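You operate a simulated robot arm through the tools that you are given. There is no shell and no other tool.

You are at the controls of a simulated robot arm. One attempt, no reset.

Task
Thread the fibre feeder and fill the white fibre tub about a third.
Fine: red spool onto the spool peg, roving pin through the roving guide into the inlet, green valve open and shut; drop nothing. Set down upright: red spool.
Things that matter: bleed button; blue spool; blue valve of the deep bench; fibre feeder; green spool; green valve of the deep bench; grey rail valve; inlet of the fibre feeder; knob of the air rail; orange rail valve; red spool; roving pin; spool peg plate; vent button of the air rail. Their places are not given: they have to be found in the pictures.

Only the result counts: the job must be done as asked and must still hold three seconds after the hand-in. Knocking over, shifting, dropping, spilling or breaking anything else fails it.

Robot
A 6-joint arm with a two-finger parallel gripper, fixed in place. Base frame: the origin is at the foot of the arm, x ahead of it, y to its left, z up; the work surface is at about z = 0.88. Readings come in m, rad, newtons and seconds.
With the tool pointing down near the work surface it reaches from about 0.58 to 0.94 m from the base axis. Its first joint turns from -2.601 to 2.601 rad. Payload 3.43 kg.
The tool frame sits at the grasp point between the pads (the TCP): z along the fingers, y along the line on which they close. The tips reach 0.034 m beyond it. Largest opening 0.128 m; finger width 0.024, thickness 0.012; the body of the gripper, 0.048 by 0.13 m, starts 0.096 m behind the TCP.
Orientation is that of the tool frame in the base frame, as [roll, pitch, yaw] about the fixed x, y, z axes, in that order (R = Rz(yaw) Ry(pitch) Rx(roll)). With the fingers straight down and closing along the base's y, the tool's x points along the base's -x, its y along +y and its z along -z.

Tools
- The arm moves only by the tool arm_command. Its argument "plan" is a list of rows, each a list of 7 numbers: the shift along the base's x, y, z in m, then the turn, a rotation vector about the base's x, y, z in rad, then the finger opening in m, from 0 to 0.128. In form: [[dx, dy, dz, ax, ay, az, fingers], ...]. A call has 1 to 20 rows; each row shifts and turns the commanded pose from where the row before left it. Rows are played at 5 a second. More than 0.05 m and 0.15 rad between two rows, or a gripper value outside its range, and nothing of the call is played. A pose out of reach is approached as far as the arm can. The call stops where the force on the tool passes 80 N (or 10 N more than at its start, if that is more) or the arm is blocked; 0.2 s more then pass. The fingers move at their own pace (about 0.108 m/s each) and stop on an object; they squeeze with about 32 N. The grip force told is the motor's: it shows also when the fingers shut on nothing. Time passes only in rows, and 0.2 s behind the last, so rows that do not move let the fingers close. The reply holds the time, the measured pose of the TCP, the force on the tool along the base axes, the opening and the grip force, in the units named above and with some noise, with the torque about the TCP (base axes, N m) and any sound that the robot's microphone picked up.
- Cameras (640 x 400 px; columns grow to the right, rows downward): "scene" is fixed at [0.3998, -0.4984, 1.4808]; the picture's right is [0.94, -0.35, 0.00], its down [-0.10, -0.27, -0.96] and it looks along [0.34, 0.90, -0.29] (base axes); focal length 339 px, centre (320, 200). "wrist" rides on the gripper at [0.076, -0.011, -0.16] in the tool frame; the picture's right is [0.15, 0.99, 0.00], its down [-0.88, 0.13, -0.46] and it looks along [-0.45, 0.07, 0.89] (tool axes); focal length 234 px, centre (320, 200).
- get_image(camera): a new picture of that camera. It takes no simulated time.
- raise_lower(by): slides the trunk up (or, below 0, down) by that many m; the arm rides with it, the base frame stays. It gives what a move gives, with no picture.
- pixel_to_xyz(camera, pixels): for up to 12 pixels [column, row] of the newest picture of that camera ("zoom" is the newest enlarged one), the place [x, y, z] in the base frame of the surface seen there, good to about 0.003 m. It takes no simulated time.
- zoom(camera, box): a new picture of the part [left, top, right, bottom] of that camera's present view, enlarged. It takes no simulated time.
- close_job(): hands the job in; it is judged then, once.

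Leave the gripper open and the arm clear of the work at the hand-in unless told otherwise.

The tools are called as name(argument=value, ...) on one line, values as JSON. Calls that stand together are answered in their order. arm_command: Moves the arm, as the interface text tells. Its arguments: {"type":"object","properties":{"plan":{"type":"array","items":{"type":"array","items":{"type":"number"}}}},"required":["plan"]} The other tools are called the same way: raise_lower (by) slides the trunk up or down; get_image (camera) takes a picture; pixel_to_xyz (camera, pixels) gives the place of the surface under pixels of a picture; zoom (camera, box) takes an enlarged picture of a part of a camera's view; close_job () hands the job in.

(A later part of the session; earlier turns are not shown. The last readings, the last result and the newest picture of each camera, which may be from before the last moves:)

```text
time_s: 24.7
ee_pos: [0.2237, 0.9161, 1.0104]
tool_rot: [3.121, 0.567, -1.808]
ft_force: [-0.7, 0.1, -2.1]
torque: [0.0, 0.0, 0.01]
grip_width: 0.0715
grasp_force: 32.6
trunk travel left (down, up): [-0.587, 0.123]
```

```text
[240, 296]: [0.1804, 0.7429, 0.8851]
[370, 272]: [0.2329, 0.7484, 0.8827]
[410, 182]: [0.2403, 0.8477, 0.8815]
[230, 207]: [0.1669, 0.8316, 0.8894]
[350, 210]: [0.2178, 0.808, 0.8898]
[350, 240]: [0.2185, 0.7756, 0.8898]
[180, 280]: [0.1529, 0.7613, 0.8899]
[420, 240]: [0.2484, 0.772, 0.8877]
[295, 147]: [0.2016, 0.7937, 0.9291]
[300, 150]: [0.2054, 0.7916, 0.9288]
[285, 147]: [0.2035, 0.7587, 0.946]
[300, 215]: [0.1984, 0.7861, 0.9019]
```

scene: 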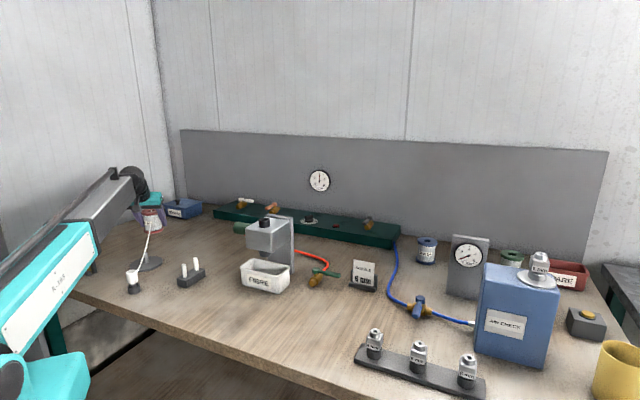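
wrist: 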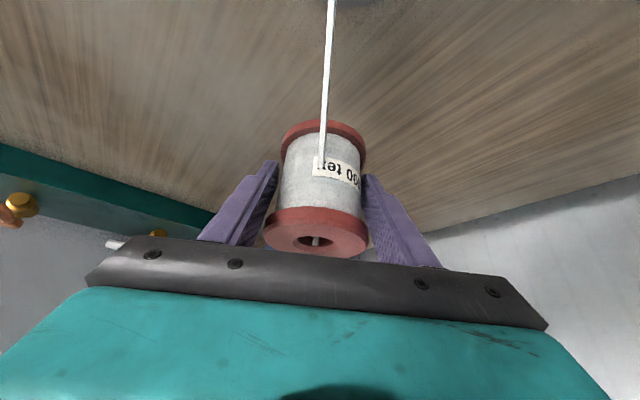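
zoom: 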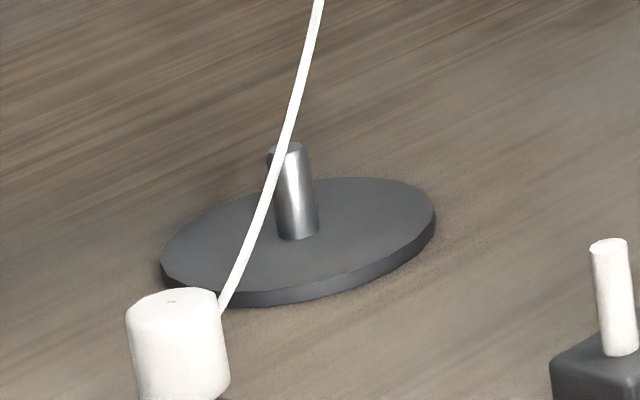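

Peg centre comes out near (0.1985, 0.793), top 0.930, plate top 0.8895. Now I measure the held spool's rim and hole in the same scene camera to relate it to the TCP.

zoom(camera="scene", box=[130, 195, 180, 245])

zoom(camera="wrist", box=[250, 100, 380, 270])

```text
8.00 times, centred on (155, 220) of scene
```

zoom: 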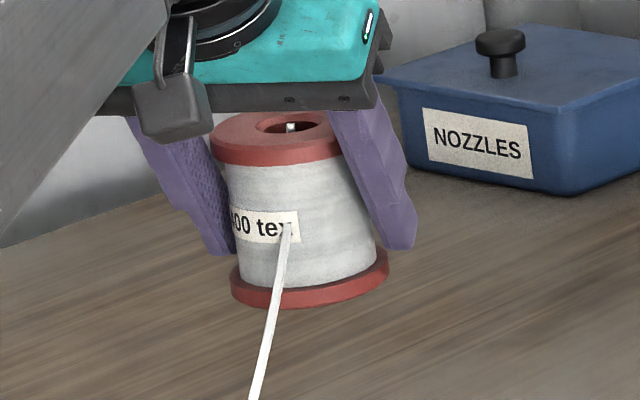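

```text
2.35 times, centred on (315, 185) of wrist
```

zoom: 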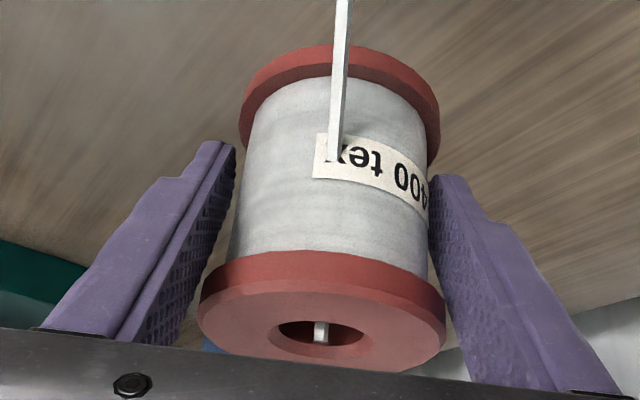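

I'll measure the held spool's rims in this wrist enlargement.

pixel_to_xyz(camera="zoom", pixels=[[203, 312], [443, 312], [325, 370], [315, 285], [270, 335], [368, 335], [320, 262], [242, 120], [438, 125], [340, 60], [300, 200], [320, 50]])

```text
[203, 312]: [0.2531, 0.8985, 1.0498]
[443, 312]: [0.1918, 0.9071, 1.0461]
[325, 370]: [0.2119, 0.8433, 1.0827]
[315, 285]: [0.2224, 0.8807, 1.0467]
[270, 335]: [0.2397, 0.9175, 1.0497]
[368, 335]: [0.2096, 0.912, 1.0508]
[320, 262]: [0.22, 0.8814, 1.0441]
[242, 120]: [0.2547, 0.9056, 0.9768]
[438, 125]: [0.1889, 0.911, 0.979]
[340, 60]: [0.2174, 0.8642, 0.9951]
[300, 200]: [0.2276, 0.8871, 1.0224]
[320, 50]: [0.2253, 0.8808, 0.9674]
```

The spool centre agrees with the TCP within about 2 mm and its bottom is 0.046 below it. I move over the peg, to TCP (0.1988, 0.7935) at this height.

arm_command(plan=[[-0.0012, -0.006, 0, 0, 0, 0, 0.04], [-0.0024, -0.012, 0, 0, 0, 0, 0.04], [-0.0036, -0.018, 0, 0, 0, 0, 0.04], [-0.0041, -0.02, 0, 0, 0, 0, 0.04], [-0.0041, -0.02, 0, 0, 0, 0, 0.04], [-0.0041, -0.02, 0, 0, 0, 0, 0.04], [-0.003, -0.0146, 0, 0, 0, 0, 0.04], [-0.0016, -0.008, 0, 0, 0, 0, 0.04], [-0.0008, -0.004, 0, 0, 0, 0, 0.04], [0, 0, 0, 0, 0, 0, 0.04]])

zoom(camera="scene", box=[110, 210, 190, 290])

get_image(camera="wrist")

```text
time_s: 26.9
ee_pos: [0.1978, 0.7947, 1.0118]
tool_rot: [3.123, 0.566, -1.807]
ft_force: [-0.1, -0.4, -3.1]
torque: [-0.01, -0.02, -0.02]
grip_width: 0.0713
grasp_force: 32.0
trunk travel left (down, up): [-0.587, 0.123]
```

```text
5.00 times, centred on (150, 250) of scene
```

zoom: 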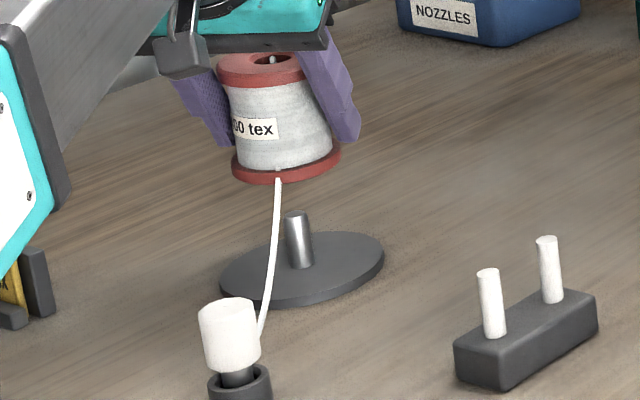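

```text
taken
```

wrist: 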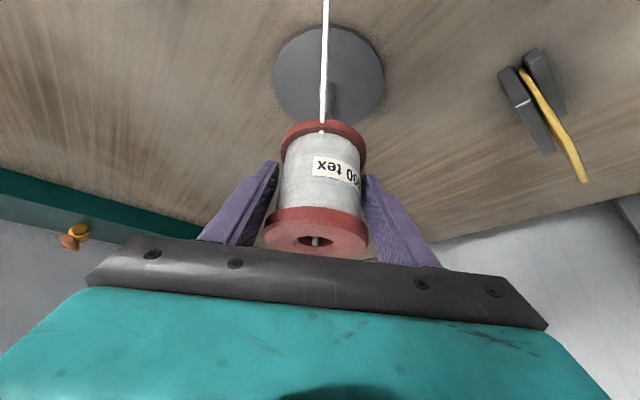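

The spool hangs upright over the peg. I'll enlarge the scene view strongly around the spool's bottom and the peg to check alignment.

zoom(camera="scene", box=[148, 236, 178, 266])

zoom(camera="scene", box=[132, 216, 172, 266])

pixel_to_xyz(camera="zoom", pixels=[[200, 300], [300, 300]])

zoom(camera="wrist", box=[260, 10, 400, 160])

```text
13.33 times, centred on (163, 251) of scene
```

zoom: 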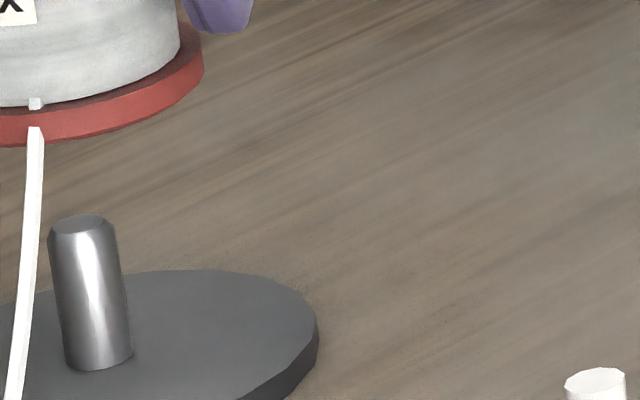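

```text
8.00 times, centred on (152, 241) of scene
```

zoom: 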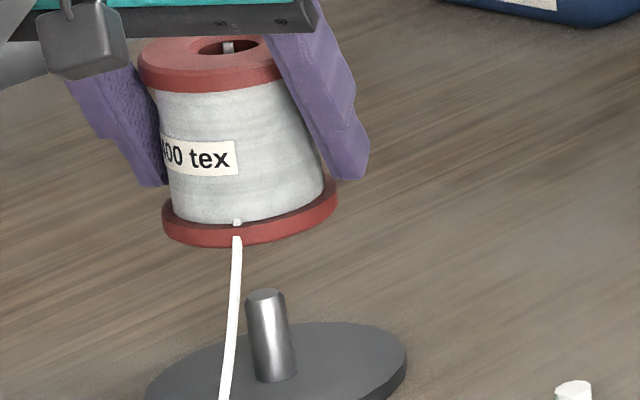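

```text
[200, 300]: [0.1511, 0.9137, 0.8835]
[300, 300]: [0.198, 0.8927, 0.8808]
```

```text
2.67 times, centred on (330, 85) of wrist
```

zoom: 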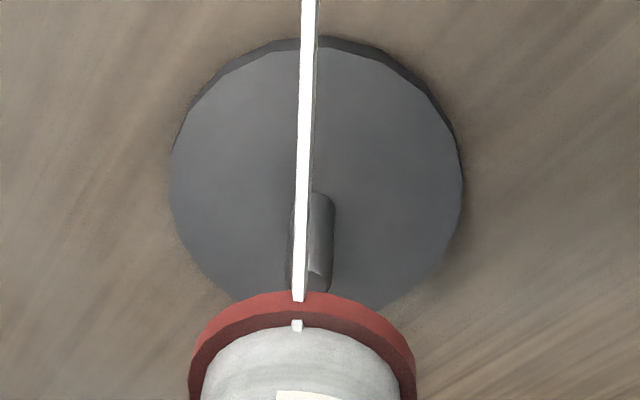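

Now the wrist view shows peg and plate below the spool. I measure plate, peg and bottom flange there.

pixel_to_xyz(camera="zoom", pixels=[[173, 185], [461, 185], [260, 48], [375, 48], [325, 200], [325, 240], [325, 270], [292, 250], [191, 370], [413, 370], [303, 296], [325, 194]])

pixel_to_xyz(camera="zoom", pixels=[[180, 130], [452, 130], [180, 240], [452, 240], [230, 295], [390, 300], [315, 230], [315, 260], [330, 250], [220, 320], [380, 318], [320, 42]])

```text
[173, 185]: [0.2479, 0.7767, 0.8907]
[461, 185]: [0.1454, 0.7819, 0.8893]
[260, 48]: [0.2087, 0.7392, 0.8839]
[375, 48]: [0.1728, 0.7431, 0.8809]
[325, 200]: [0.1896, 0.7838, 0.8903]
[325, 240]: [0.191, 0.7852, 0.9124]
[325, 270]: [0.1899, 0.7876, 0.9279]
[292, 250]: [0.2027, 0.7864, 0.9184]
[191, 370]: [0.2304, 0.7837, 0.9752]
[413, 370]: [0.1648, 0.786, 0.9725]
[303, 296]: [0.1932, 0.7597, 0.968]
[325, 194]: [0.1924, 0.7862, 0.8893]
```

```text
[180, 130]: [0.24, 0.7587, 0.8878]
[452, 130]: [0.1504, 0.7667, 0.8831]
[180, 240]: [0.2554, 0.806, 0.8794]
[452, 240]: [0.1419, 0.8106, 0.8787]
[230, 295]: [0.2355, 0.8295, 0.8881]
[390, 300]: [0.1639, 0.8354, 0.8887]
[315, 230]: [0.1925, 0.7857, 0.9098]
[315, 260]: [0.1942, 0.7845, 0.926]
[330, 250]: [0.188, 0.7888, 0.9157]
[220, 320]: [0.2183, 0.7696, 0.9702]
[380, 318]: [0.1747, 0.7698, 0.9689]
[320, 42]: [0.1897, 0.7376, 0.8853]
```

By the wrist camera's geometry the peg lies within about 1 mm of the spool's axis. I shift 0.8 mm sideways and lower to just past the peg top (spool bottom about 0.926), slowly, watching the force.

arm_command(plan=[[-0.0006, 0, -0.005, 0, 0, 0, 0.04], [-0.0002, 0, -0.008, 0, 0, 0, 0.04], [0, 0, -0.008, 0, 0, 0, 0.04], [0, 0, -0.006, 0, 0, 0, 0.04], [0, 0, -0.004, 0, 0, 0, 0.04], [0, 0, -0.003, 0, 0, 0, 0.04], [0, 0, -0.003, 0, 0, 0, 0.04], [0, 0, -0.003, 0, 0, 0, 0.04]])

zoom(camera="scene", box=[125, 216, 175, 276])

```text
time_s: 28.7
ee_pos: [0.1984, 0.7943, 0.9695]
tool_rot: [3.123, 0.566, -1.808]
ft_force: [0.5, -2.9, -2.9]
torque: [-0.15, -0.02, -0.02]
grip_width: 0.0713
grasp_force: 31.7
trunk travel left (down, up): [-0.587, 0.123]
```

```text
6.67 times, centred on (150, 246) of scene
```

zoom: 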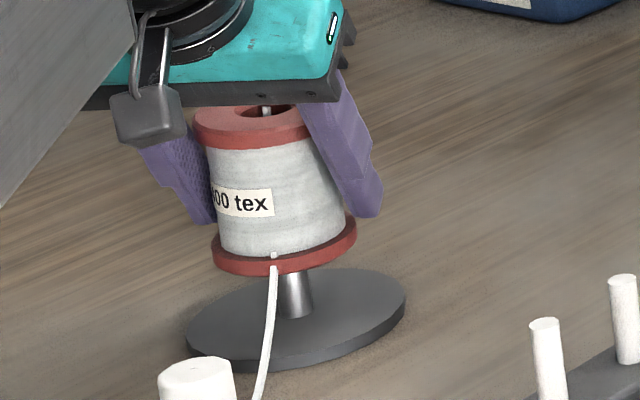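

The spool is over the peg: no added vertical force, but 2.9 N in -y shows the hole's wall leaning on the peg, so the spool is slightly too far in +y. I shift -1.5 mm in y and go on down 1 cm.

arm_command(plan=[[0, -0.0008, 0, 0, 0, 0, 0.04], [0, -0.0008, 0, 0, 0, 0, 0.04], [0, 0, -0.003, 0, 0, 0, 0.04], [0, 0, -0.004, 0, 0, 0, 0.04], [0, 0, -0.003, 0, 0, 0, 0.04]])

```text
time_s: 29.9
ee_pos: [0.1984, 0.7921, 0.9594]
tool_rot: [3.121, 0.568, -1.808]
ft_force: [0.1, 0.3, -2.9]
torque: [-0.02, 0.0, 0.0]
grip_width: 0.0713
grasp_force: 32.0
trunk travel left (down, up): [-0.587, 0.123]
```

Side force is gone. I lower another 2 cm, slower near the plate.

arm_command(plan=[[0, 0, -0.004, 0, 0, 0, 0.04], [0, 0, -0.005, 0, 0, 0, 0.04], [0, 0, -0.005, 0, 0, 0, 0.04], [0, 0, -0.004, 0, 0, 0, 0.04], [0, 0, -0.002, 0, 0, 0, 0.04], [0, 0, -0.001, 0, 0, 0, 0.04]])

zoom(camera="scene", box=[125, 216, 175, 276])

```text
time_s: 31.3
ee_pos: [0.1981, 0.7939, 0.9388]
tool_rot: [3.12, 0.568, -1.808]
ft_force: [-0.1, 0.0, -3.1]
torque: [0.0, -0.01, -0.01]
grip_width: 0.0713
grasp_force: 31.6
trunk travel left (down, up): [-0.587, 0.123]
```

```text
6.67 times, centred on (150, 246) of scene
```

zoom: 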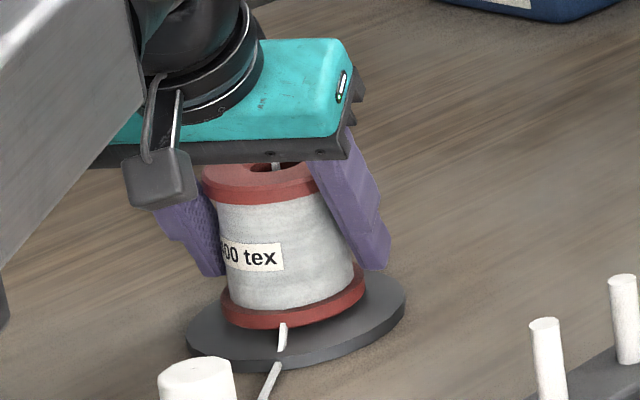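

About 3 mm to go. I lower in 1 mm steps until the plate takes the weight.

arm_command(plan=[[0, 0, -0.001, 0, 0, 0, 0.04], [0, 0, -0.001, 0, 0, 0, 0.04], [0, 0, -0.001, 0, 0, 0, 0.04], [0, 0, 0, 0, 0, 0, 0.04]])

```text
time_s: 32.3
ee_pos: [0.1974, 0.792, 0.9377]
tool_rot: [3.121, 0.567, -1.808]
ft_force: [-0.8, -0.4, -2.9]
torque: [-0.01, -0.01, 0.03]
grip_width: 0.0713
grasp_force: 31.9
trunk travel left (down, up): [-0.587, 0.123]
```

Still hanging. Two more millimetres.

arm_command(plan=[[0, 0, -0.001, 0, 0, 0, 0.04], [0, 0, -0.0005, 0, 0, 0, 0.04], [0, 0, 0, 0, 0, 0, 0.04]])

```text
time_s: 33.1
ee_pos: [0.1973, 0.7913, 0.9344]
tool_rot: [3.12, 0.567, -1.808]
ft_force: [0.5, -0.3, -2.9]
torque: [0.0, -0.03, 0.03]
grip_width: 0.0713
grasp_force: 31.3
trunk travel left (down, up): [-0.587, 0.123]
```

No plate contact yet. Another 1.5 mm in half-millimetre steps.

arm_command(plan=[[0, 0, -0.0005, 0, 0, 0, 0.04], [0, 0, -0.0005, 0, 0, 0, 0.04], [0, 0, -0.0005, 0, 0, 0, 0.04], [0, 0, 0, 0, 0, 0, 0.04]])

zoom(camera="scene", box=[130, 226, 170, 266])

```text
time_s: 34.1
ee_pos: [0.1985, 0.7932, 0.9341]
tool_rot: [3.121, 0.567, -1.808]
ft_force: [-0.6, 1.0, -0.4]
torque: [-0.02, -0.02, 0.03]
grip_width: 0.0712
grasp_force: 32.1
trunk travel left (down, up): [-0.587, 0.123]
```

```text
10.00 times, centred on (150, 246) of scene
```

zoom: 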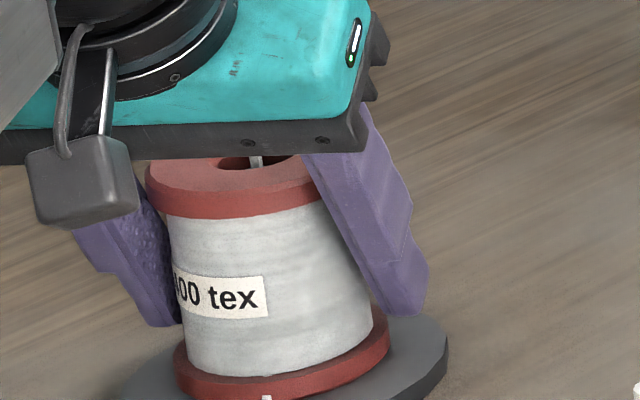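

The plate now carries the spool (vertical force near zero). I open the fingers gently.

arm_command(plan=[[0, 0, 0, 0, 0, 0, 0.074], [0, 0, 0, 0, 0, 0, 0.08], [0, 0, 0, 0, 0, 0, 0.095], [0, 0, 0, 0, 0, 0, 0.112], [0, 0, 0, 0, 0, 0, 0.12], [0, 0, 0, 0, 0, 0, 0.12]])

zoom(camera="scene", box=[125, 216, 175, 276])

get_image(camera="wrist")

```text
time_s: 35.5
ee_pos: [0.1979, 0.7917, 0.9339]
tool_rot: [3.124, 0.567, -1.809]
ft_force: [-1.0, -0.4, 0.0]
torque: [0.02, 0.01, -0.01]
grip_width: 0.1199
grasp_force: 0.1
trunk travel left (down, up): [-0.587, 0.123]
```

```text
6.67 times, centred on (150, 246) of scene
```

zoom: 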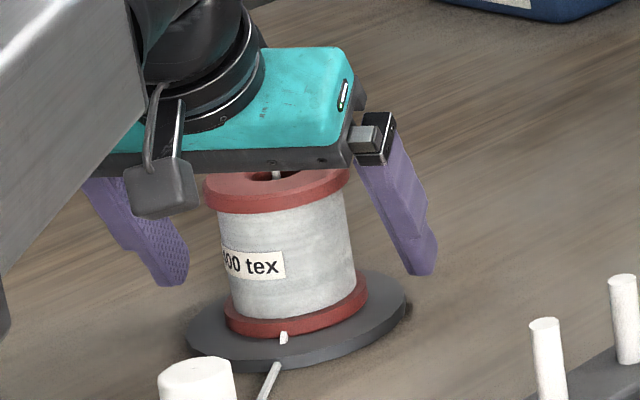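

```text
taken
```

wrist: 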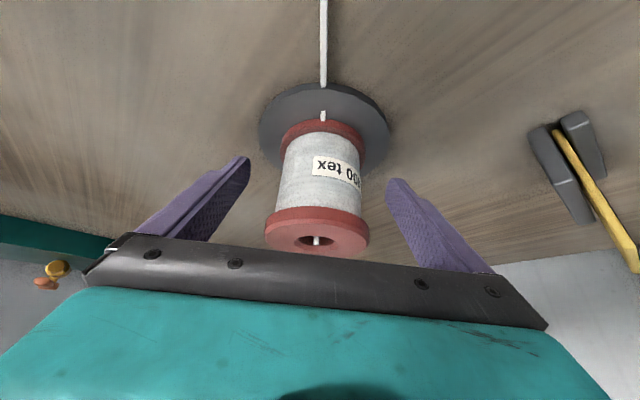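

The spool stands on its plate and is free of the fingers. I raise the trunk 0.12, which lifts the open gripper straight up off the spool.

raise_lower(by=0.12)

zoom(camera="scene", box=[110, 200, 220, 300])

```text
time_s: 37.0
ee_pos: [0.1974, 0.7929, 1.0535]
tool_rot: [3.122, 0.568, -1.807]
ft_force: [0.2, 0.1, -1.0]
torque: [0.03, 0.02, 0.01]
grip_width: 0.1202
grasp_force: 0.0
trunk travel left (down, up): [-0.707, 0.003]
```

```text
4.00 times, centred on (165, 250) of scene
```

zoom: 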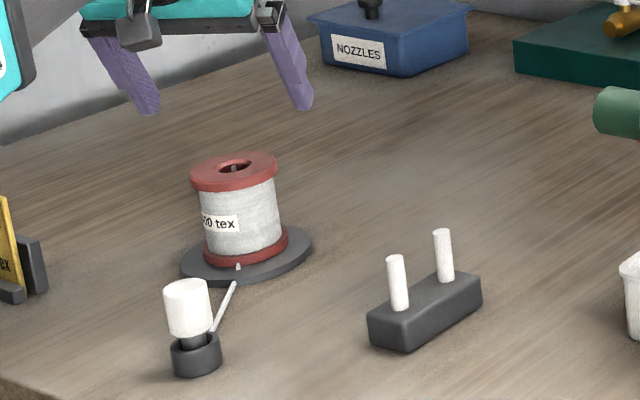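

The spool sits upright on the plate. I'll take a close look at pin and guide for precise measurements.

zoom(camera="scene", box=[115, 260, 155, 300])

pixel_to_xyz(camera="zoom", pixels=[[270, 120], [300, 110], [240, 115], [330, 115], [280, 150], [285, 200], [295, 240], [295, 262], [300, 300], [300, 340], [235, 180], [335, 180]])

zoom(camera="scene", box=[170, 250, 215, 295])

```text
10.00 times, centred on (135, 280) of scene
```

zoom: 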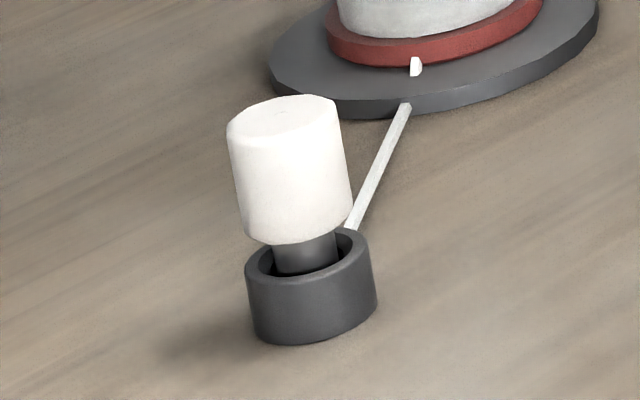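

```text
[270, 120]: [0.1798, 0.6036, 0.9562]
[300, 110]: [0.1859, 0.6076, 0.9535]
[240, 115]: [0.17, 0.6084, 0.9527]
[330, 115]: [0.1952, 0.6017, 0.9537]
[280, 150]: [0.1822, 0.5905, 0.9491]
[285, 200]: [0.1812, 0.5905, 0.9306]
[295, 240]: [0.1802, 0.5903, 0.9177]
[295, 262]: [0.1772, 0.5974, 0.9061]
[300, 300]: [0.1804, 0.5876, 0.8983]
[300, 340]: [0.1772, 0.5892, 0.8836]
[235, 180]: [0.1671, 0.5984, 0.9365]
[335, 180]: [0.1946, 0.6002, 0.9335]
```

```text
8.89 times, centred on (192, 272) of scene
```

zoom: 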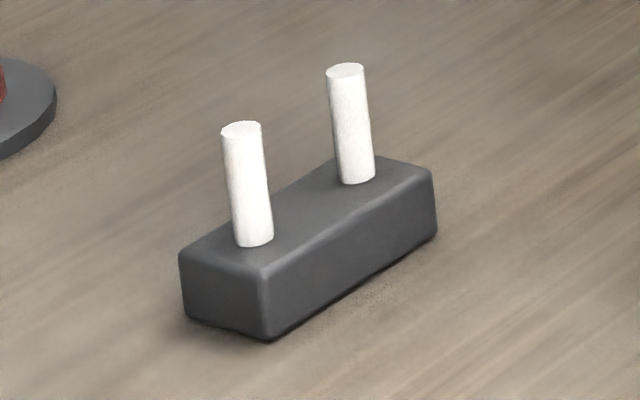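

Cap is about 0.034 wide, z 0.917–0.954, centre about (0.180, 0.6065); holder top about 0.906. Now the guide posts in this enlargement.

pixel_to_xyz(camera="zoom", pixels=[[241, 128], [245, 160], [250, 200], [253, 238], [345, 70], [349, 100], [353, 140], [357, 176], [225, 180], [270, 180], [332, 120], [372, 140]])

pixel_to_xyz(camera="zoom", pixels=[[185, 260], [265, 272], [430, 180], [385, 163], [300, 210], [240, 132], [250, 130], [346, 73], [352, 72], [338, 70], [265, 330], [230, 128]])

```text
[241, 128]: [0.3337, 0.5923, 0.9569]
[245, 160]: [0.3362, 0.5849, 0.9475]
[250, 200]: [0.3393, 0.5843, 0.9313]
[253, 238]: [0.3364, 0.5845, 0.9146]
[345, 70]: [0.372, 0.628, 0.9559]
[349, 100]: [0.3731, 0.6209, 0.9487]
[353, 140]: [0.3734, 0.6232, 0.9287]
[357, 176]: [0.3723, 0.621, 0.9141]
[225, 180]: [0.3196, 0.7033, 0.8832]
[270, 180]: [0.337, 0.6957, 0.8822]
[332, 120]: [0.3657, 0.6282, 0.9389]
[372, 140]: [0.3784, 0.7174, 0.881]
```

```text
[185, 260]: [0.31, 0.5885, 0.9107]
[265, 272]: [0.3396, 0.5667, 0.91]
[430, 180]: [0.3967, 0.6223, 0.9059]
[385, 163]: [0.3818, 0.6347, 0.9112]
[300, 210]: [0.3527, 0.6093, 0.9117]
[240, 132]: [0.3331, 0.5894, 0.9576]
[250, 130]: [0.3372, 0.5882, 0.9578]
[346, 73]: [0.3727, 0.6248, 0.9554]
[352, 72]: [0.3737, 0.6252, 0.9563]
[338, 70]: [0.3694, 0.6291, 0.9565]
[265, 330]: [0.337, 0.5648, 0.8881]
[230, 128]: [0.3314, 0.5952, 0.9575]
```

Guide posts are at about (0.3355, 0.592) and (0.3725, 0.628), tops 0.957, gap about 0.037 – so the pin shank passes between them with the cap just above and fingers in line with the passage. Now I untilt the tool to vertical above the spool.

arm_command(plan=[[0, 0, 0, -0.035, 0.0085, 0, 0.12], [0, 0, 0, -0.07, 0.017, 0, 0.12], [0, 0, 0, -0.0972, 0.0235, 0, 0.12], [0, 0, 0, -0.0972, 0.0235, 0, 0.12], [0, 0, 0, -0.0972, 0.0235, 0, 0.12], [0, 0, 0, -0.0875, 0.021, 0, 0.12], [0, 0, 0, -0.05, 0.0118, 0, 0.12], [0, 0, 0, -0.0226, -0.015, 0, 0.12]])

```text
time_s: 38.8
ee_pos: [0.1978, 0.7927, 1.0549]
tool_rot: [-3.141, -0.003, -1.809]
ft_force: [0.1, 0.4, 0.3]
torque: [0.02, -0.03, 0.0]
grip_width: 0.1199
grasp_force: 0.1
trunk travel left (down, up): [-0.707, 0.003]
```

Tool is vertical. Now over to the pin at about (0.180, 0.6065), z 1.04, yawing to -2.37 so the fingers line up with the guide passage.

arm_command(plan=[[-0.0007, -0.0074, -0.0006, 0, 0, -0.0224, 0.12], [-0.0014, -0.0149, -0.0012, 0, 0, -0.0449, 0.12], [-0.0022, -0.0223, -0.0018, 0, 0, -0.0673, 0.12], [-0.0025, -0.026, -0.0021, 0, 0, -0.0785, 0.12], [-0.0025, -0.026, -0.0021, 0, 0, -0.0785, 0.12], [-0.0025, -0.026, -0.0021, 0, 0, -0.0785, 0.12], [-0.0022, -0.0223, -0.0018, 0, 0, -0.0673, 0.12], [-0.0018, -0.0186, -0.0015, 0, 0, -0.0561, 0.12], [-0.0013, -0.013, -0.001, 0, 0, -0.0393, 0.12], [-0.0009, -0.0093, -0.0008, 0, 0, -0.028, 0.12]])

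get_image(camera="wrist")

get_image(camera="scene")

```text
time_s: 41.0
ee_pos: [0.1797, 0.6057, 1.038]
tool_rot: [3.141, 0.0, -2.369]
ft_force: [-0.8, -0.3, -0.1]
torque: [0.0, -0.02, 0.02]
grip_width: 0.1201
grasp_force: 0.0
trunk travel left (down, up): [-0.707, 0.003]
```

```text
taken
```

wrist: 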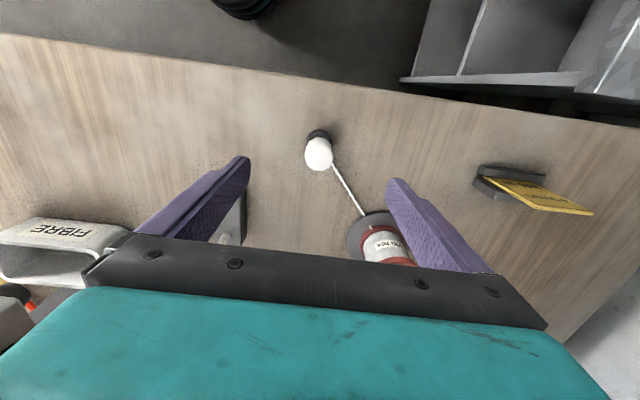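

```text
taken
```

scene: 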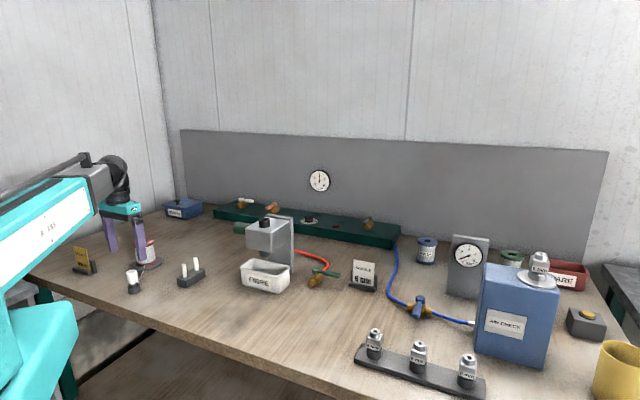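

The pin's cap is at (318,153) in the wrist view. I'll enlarge and measure it.

zoom(camera="wrist", box=[290, 120, 350, 180])

pixel_to_xyz(camera="zoom", pixels=[[250, 240], [300, 230], [350, 240], [300, 200], [300, 260], [320, 130], [270, 120], [380, 130], [320, 180], [330, 250], [280, 250], [310, 240]])

```text
6.67 times, centred on (320, 150) of wrist
```

zoom: 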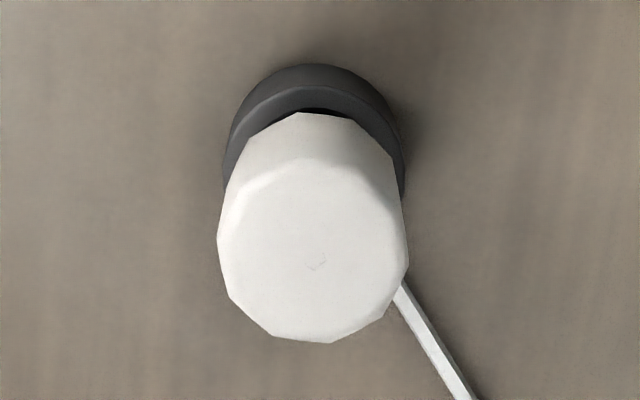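

```text
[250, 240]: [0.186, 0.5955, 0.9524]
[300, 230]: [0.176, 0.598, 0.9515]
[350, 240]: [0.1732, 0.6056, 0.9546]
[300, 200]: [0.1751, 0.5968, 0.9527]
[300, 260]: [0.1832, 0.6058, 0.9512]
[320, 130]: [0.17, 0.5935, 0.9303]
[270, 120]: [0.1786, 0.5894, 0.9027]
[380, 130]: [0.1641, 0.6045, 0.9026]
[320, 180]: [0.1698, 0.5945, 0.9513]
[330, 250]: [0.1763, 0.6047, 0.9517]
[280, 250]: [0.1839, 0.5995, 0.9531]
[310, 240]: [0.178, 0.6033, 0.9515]
```

Cap centre about (0.179, 0.605), top 0.953: aligned within 1 mm. I descend to z 0.951 with fingers at 0.08.

arm_command(plan=[[-0.0005, -0.0005, -0.006, 0, 0, 0, 0.1], [0, 0, -0.012, 0, 0, 0, 0.08], [0, 0, -0.017, 0, 0, 0, 0.08], [0, 0, -0.017, 0, 0, 0, 0.08], [0, 0, -0.015, 0, 0, 0, 0.08], [0, 0, -0.01, 0, 0, 0, 0.08], [0, 0, -0.006, 0, 0, 0, 0.08], [0, 0, -0.003, 0, 0, 0, 0.08], [0, 0, 0, 0, 0, 0, 0.08]])

get_image(camera="wrist")

zoom(camera="scene", box=[105, 240, 165, 300])

```text
time_s: 43.0
ee_pos: [0.1807, 0.6063, 0.9528]
tool_rot: [-3.139, 0.0, -2.37]
ft_force: [-0.4, 0.3, -0.6]
torque: [0.01, -0.01, 0.0]
grip_width: 0.08
grasp_force: 0.1
trunk travel left (down, up): [-0.707, 0.003]
```

```text
taken
```

wrist: 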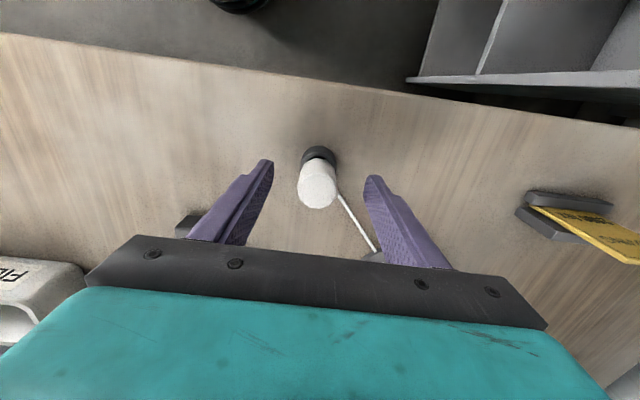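

```text
6.67 times, centred on (135, 270) of scene
```

zoom: 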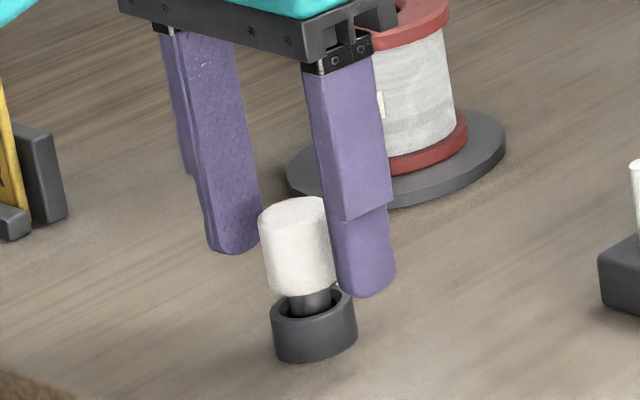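

The fingers straddle the cap. I close onto it.

arm_command(plan=[[0, 0, 0, 0, 0, 0, 0.06], [0, 0, 0, 0, 0, 0, 0.045], [0, 0, 0, 0, 0, 0, 0.036], [0, 0, 0, 0, 0, 0, 0.03], [0, 0, 0, 0, 0, 0, 0.02], [0, 0, 0, 0, 0, 0, 0.015]])

get_image(camera="wrist")

zoom(camera="scene", box=[105, 240, 165, 300])

```text
time_s: 44.4
ee_pos: [0.179, 0.6049, 0.9523]
tool_rot: [3.14, 0.0, -2.367]
ft_force: [-0.9, -0.1, 0.4]
torque: [0.0, 0.01, 0.0]
grip_width: 0.0305
grasp_force: 31.6
trunk travel left (down, up): [-0.707, 0.003]
```

```text
taken
```

wrist: 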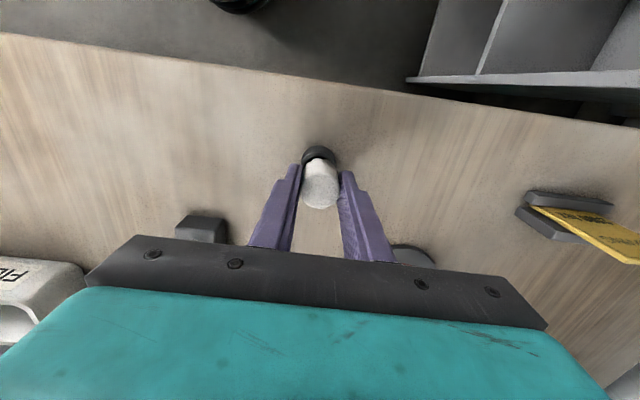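

```text
6.67 times, centred on (135, 270) of scene
```

zoom: 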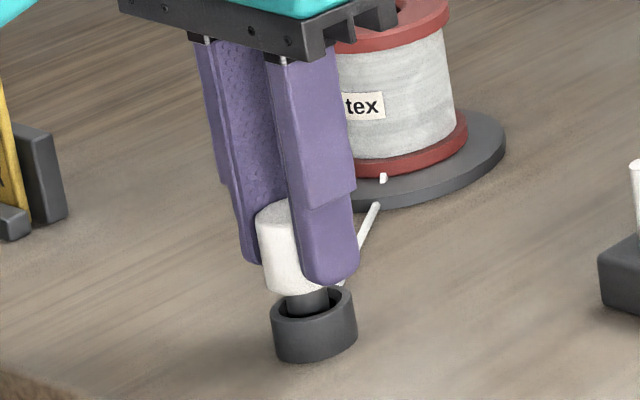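

Gripped at 0.0305 m. I lift straight up 0.08 slowly, out of the holder.

arm_command(plan=[[0, 0, 0.003, 0, 0, 0, 0.015], [0, 0, 0.006, 0, 0, 0, 0.015], [0, 0, 0.01, 0, 0, 0, 0.015], [0, 0, 0.014, 0, 0, 0, 0.015], [0, 0, 0.014, 0, 0, 0, 0.015], [0, 0, 0.014, 0, 0, 0, 0.015], [0, 0, 0.01, 0, 0, 0, 0.015], [0, 0, 0.006, 0, 0, 0, 0.015], [0, 0, 0.003, 0, 0, 0, 0.015], [0, 0, 0, 0, 0, 0, 0.015]])

zoom(camera="scene", box=[100, 220, 180, 300])

get_image(camera="wrist")

```text
time_s: 46.6
ee_pos: [0.1796, 0.6066, 1.0333]
tool_rot: [-3.141, -0.001, -2.37]
ft_force: [0.0, -0.1, -1.7]
torque: [-0.03, 0.01, 0.01]
grip_width: 0.0305
grasp_force: 32.2
trunk travel left (down, up): [-0.707, 0.003]
```

```text
5.00 times, centred on (140, 260) of scene
```

zoom: 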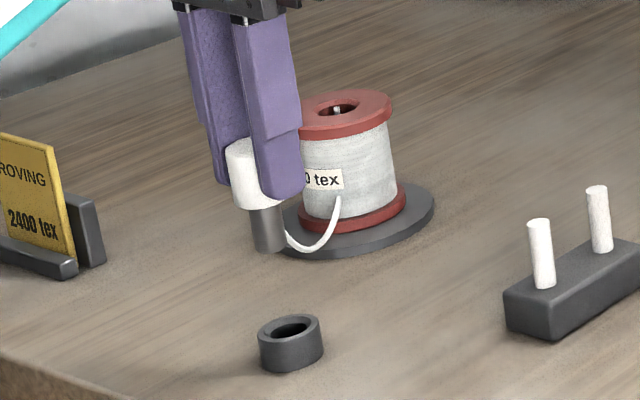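

```text
taken
```

wrist: 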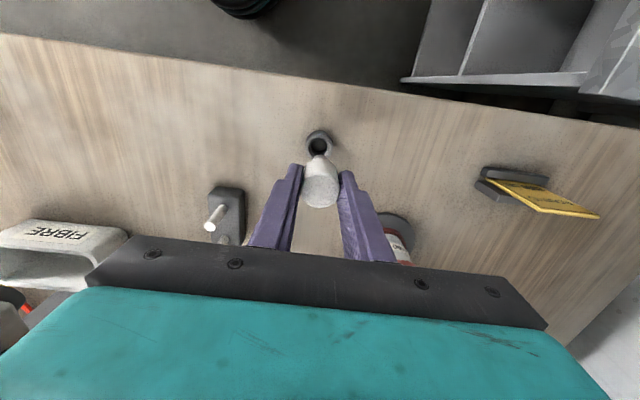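

The pin is out of the holder; the roving hangs from the shank's lower end. I measure the pin's bottom end.

zoom(camera="scene", box=[120, 235, 160, 275])

pixel_to_xyz(camera="zoom", pixels=[[200, 110], [205, 150], [210, 168], [225, 190], [230, 215], [235, 240], [240, 250], [200, 60], [212, 215], [255, 215], [300, 240], [290, 235]])

```text
10.00 times, centred on (140, 255) of scene
```

zoom: 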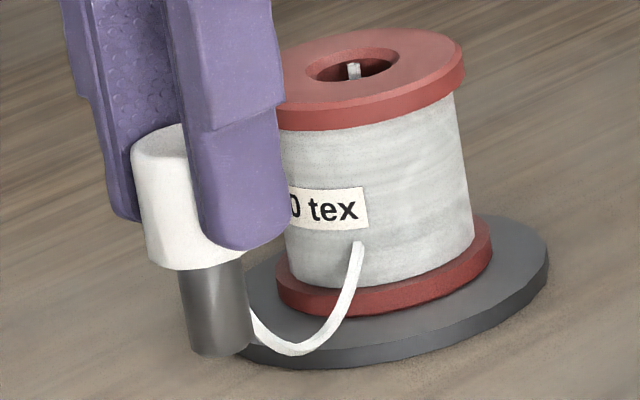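

```text
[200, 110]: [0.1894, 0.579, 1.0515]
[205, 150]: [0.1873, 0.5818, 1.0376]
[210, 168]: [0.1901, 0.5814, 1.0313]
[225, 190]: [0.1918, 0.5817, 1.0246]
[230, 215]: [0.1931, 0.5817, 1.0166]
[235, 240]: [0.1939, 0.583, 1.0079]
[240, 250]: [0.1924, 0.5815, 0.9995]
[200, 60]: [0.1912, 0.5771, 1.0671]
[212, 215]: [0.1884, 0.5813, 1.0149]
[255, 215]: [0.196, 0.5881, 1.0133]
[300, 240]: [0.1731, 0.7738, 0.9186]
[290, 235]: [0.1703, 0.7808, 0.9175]
```

Those points were guesses before seeing the enlargement; now I measure the cap at (180,200), its lower edge (195,265) and the shank down to (220,352).

pixel_to_xyz(camera="zoom", pixels=[[160, 140], [165, 180], [180, 230], [200, 262], [210, 280], [213, 310], [216, 340], [217, 352], [187, 320], [245, 310], [255, 310], [235, 345]])

```text
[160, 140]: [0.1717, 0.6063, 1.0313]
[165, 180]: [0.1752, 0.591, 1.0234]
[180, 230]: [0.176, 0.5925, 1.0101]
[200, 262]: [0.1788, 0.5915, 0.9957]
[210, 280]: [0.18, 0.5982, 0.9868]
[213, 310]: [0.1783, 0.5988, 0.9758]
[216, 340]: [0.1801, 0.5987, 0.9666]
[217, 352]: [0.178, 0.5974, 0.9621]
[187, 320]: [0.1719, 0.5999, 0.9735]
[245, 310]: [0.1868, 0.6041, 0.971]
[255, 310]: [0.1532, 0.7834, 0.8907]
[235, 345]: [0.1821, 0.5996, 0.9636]
```

The shank reaches 0.0715 below the TCP and the cap bottom 0.0375 below. Next: carry the pin at this height to the spool side of the guide, about (0.291, 0.6745).

arm_command(plan=[[0.0045, 0.0027, 0, 0, 0, 0, 0.015], [0.01, 0.006, 0, 0, 0, 0, 0.015], [0.016, 0.01, 0, 0, 0, 0, 0.015], [0.02, 0.012, 0, 0, 0, 0, 0.015], [0.02, 0.012, 0, 0, 0, 0, 0.015], [0.018, 0.011, 0, 0, 0, 0, 0.015], [0.013, 0.008, 0, 0, 0, 0, 0.015], [0.0069, 0.0042, 0, 0, 0, 0, 0.015], [0.003, 0.002, 0, 0, 0, 0, 0.015], [0, 0, 0, 0, 0, 0, 0.015]])

zoom(camera="scene", box=[120, 210, 230, 300])

get_image(camera="wrist")

```text
time_s: 48.8
ee_pos: [0.2925, 0.6754, 1.0319]
tool_rot: [-3.142, -0.001, -2.367]
ft_force: [-0.9, -0.4, -1.2]
torque: [-0.06, 0.0, -0.01]
grip_width: 0.0304
grasp_force: 32.0
trunk travel left (down, up): [-0.707, 0.003]
```

```text
4.44 times, centred on (175, 255) of scene
```

zoom: 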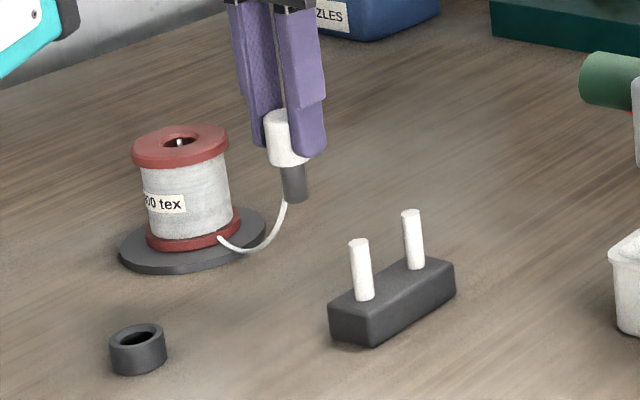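

```text
taken
```

wrist: 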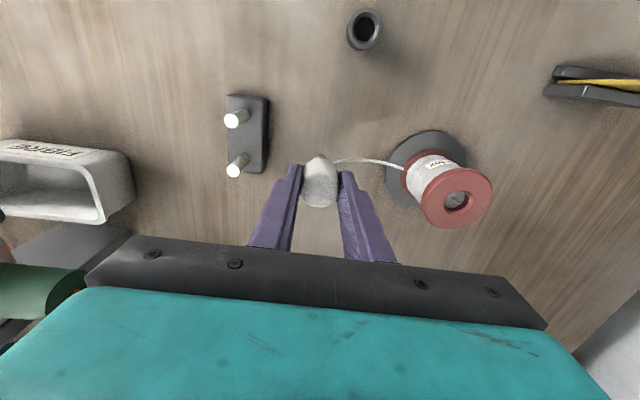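

The wrist view shows both posts to the left at about (236,118) and (238,165). I enlarge and measure their tops and bases from here.

zoom(camera="wrist", box=[210, 80, 290, 190])

```text
3.64 times, centred on (250, 135) of wrist
```

zoom: 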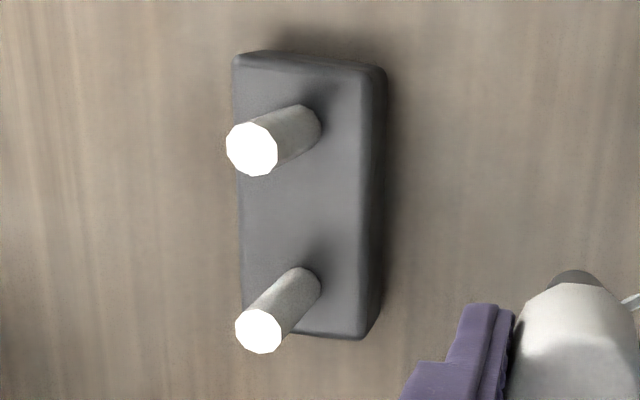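

pixel_to_xyz(camera="zoom", pixels=[[252, 149], [245, 149], [258, 149], [252, 142], [252, 156], [259, 331], [252, 331], [266, 331], [259, 324], [259, 338], [240, 65], [375, 75]])

pixel_to_xyz(camera="zoom", pixels=[[230, 149], [276, 149], [252, 125], [252, 172], [238, 331], [280, 331], [259, 311], [259, 351], [360, 330], [300, 200], [310, 130], [305, 285]])

```text
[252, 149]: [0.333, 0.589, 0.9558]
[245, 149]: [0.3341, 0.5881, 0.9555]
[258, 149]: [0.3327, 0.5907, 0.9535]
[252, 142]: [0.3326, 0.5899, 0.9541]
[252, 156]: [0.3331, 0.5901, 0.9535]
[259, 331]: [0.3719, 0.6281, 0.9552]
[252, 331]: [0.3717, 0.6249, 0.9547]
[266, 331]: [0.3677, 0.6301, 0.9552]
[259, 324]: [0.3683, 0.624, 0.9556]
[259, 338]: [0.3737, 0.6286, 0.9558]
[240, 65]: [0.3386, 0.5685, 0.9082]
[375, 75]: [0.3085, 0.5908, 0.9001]
```

```text
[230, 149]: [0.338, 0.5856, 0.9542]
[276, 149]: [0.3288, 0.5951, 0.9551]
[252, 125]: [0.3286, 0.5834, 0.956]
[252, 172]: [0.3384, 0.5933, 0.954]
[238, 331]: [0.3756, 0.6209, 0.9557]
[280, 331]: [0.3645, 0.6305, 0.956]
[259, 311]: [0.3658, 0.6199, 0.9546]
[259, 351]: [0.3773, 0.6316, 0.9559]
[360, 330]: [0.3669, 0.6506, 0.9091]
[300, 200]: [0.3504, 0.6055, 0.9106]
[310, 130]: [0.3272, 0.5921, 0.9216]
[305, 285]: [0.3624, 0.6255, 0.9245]
```

Post tops: (0.333, 0.590) and (0.371, 0.627), gap about 0.040; passage centre about (0.3525, 0.609). I line up on the passage axis and lower to z 0.992 so the shank is well below the post tops and above the block (0.911).

arm_command(plan=[[0.0007, -0.0027, -0.004, 0, 0, 0, 0.015], [0.0007, -0.0028, -0.009, 0, 0, 0, 0.015], [0, 0, -0.011, 0, 0, 0, 0.015], [0, 0, -0.009, 0, 0, 0, 0.015], [0, 0, -0.005, 0, 0, 0, 0.015], [0, 0, -0.002, 0, 0, 0, 0.015], [0, 0, 0, 0, 0, 0, 0.015]])

get_image(camera="wrist")

zoom(camera="scene", box=[150, 220, 230, 300])

```text
time_s: 50.4
ee_pos: [0.2919, 0.6678, 0.9921]
tool_rot: [-3.141, -0.001, -2.368]
ft_force: [-0.2, 0.0, -1.0]
torque: [-0.01, 0.02, 0.03]
grip_width: 0.0303
grasp_force: 32.3
trunk travel left (down, up): [-0.707, 0.003]
```

```text
taken
```

wrist: 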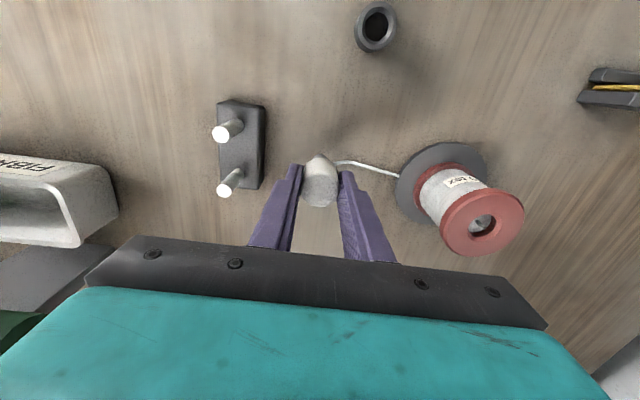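

```text
5.00 times, centred on (190, 260) of scene
```

zoom: 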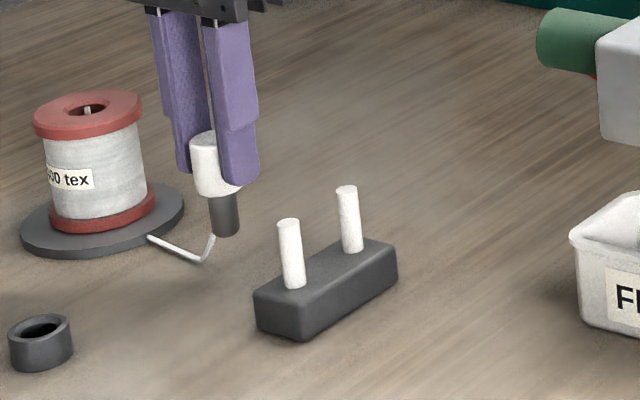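

Now I advance 0.05 along the passage direction (0.70, -0.71) and stop just before the posts to check.

arm_command(plan=[[0.0035, -0.0036, 0, 0, 0, 0, 0.015], [0.007, -0.0071, 0, 0, 0, 0, 0.015], [0.0098, -0.01, 0, 0, 0, 0, 0.015], [0.0084, -0.0086, 0, 0, 0, 0, 0.015], [0.0049, -0.005, 0, 0, 0, 0, 0.015], [0.0014, -0.0014, 0, 0, 0, 0, 0.015], [0, 0, 0, 0, 0, 0, 0.015]])

zoom(camera="wrist", box=[200, 80, 400, 280])

zoom(camera="scene", box=[160, 230, 220, 290])

```text
time_s: 52.0
ee_pos: [0.3273, 0.633, 0.9928]
tool_rot: [-3.139, -0.001, -2.368]
ft_force: [-0.4, 0.8, -0.6]
torque: [-0.04, 0.01, 0.04]
grip_width: 0.0305
grasp_force: 32.1
trunk travel left (down, up): [-0.707, 0.003]
```

```text
2.00 times, centred on (300, 180) of wrist
```

zoom: 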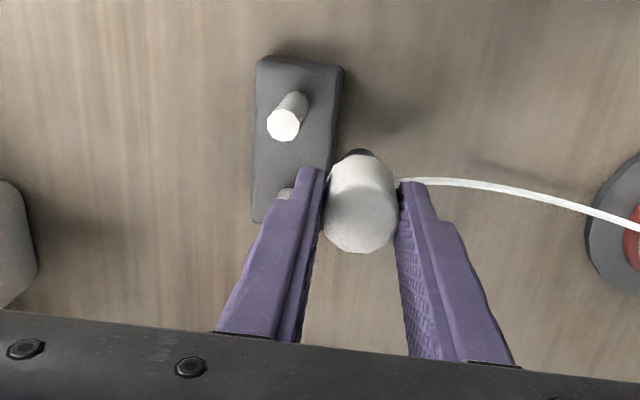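

```text
6.67 times, centred on (190, 260) of scene
```

zoom: 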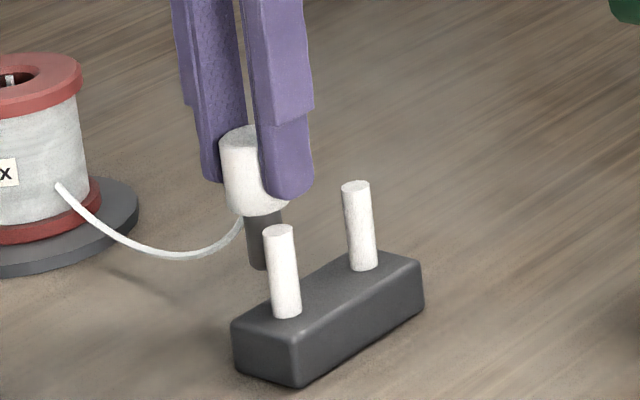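

The shank is lined up with the gap, about 0.035 before the centre line. I go through between the posts, 0.09 along the passage, at slow speed.

arm_command(plan=[[0.0028, -0.0029, 0, 0, 0, 0, 0.015], [0.0049, -0.005, 0, 0, 0, 0, 0.015], [0.0056, -0.0057, 0, 0, 0, 0, 0.015], [0.0056, -0.0057, 0, 0, 0, 0, 0.015], [0.0056, -0.0057, 0, 0, 0, 0, 0.015], [0.0056, -0.0057, 0, 0, 0, 0, 0.015], [0.0056, -0.0057, 0, 0, 0, 0, 0.015], [0.0056, -0.0057, 0, 0, 0, 0, 0.015], [0.007, -0.0071, 0, 0, 0, 0, 0.015], [0.007, -0.0071, 0, 0, 0, 0, 0.015], [0.0049, -0.005, 0, 0, 0, 0, 0.015], [0.0028, -0.0029, 0, 0, 0, 0, 0.015], [0, 0, 0, 0, 0, 0, 0.015]])

get_image(camera="wrist")

zoom(camera="scene", box=[150, 215, 240, 305])

```text
time_s: 54.8
ee_pos: [0.3892, 0.5688, 0.9935]
tool_rot: [3.141, -0.002, -2.367]
ft_force: [-0.3, 0.8, 0.1]
torque: [0.01, 0.03, 0.03]
grip_width: 0.0305
grasp_force: 31.7
trunk travel left (down, up): [-0.707, 0.003]
```

```text
taken
```

wrist: 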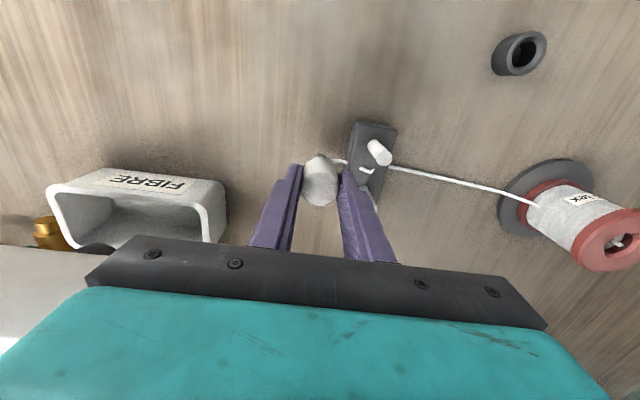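

```text
4.44 times, centred on (195, 260) of scene
```

zoom: 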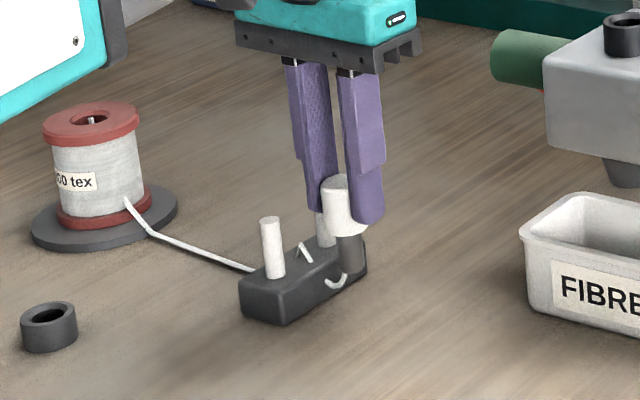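

The roving now runs between the two posts. I move the pin a bit further out at this height to about (0.435, 0.537), away from the guide and short of the tub (x > 0.50).

arm_command(plan=[[0.004, -0.003, 0, 0, 0, 0, 0.015], [0.009, -0.006, 0, 0, 0, 0, 0.015], [0.012, -0.008, 0, 0, 0, 0, 0.015], [0.011, -0.008, 0, 0, 0, 0, 0.015], [0.007, -0.005, 0, 0, 0, 0, 0.015], [0.003, -0.002, 0, 0, 0, 0, 0.015], [0, 0, 0, 0, 0, 0, 0.015]])

zoom(camera="scene", box=[150, 200, 310, 305])

get_image(camera="wrist")

```text
time_s: 56.4
ee_pos: [0.4361, 0.5355, 0.9924]
tool_rot: [3.141, -0.001, -2.37]
ft_force: [0.5, 0.3, -0.4]
torque: [0.01, 0.02, 0.01]
grip_width: 0.0303
grasp_force: 32.3
trunk travel left (down, up): [-0.707, 0.003]
```

```text
3.81 times, centred on (230, 252) of scene
```

zoom: 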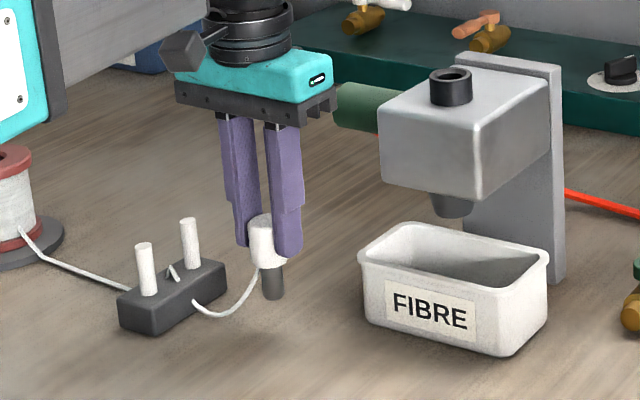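

```text
taken
```

wrist: 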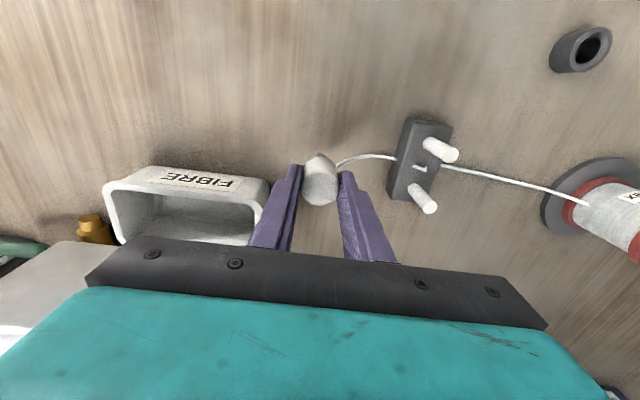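

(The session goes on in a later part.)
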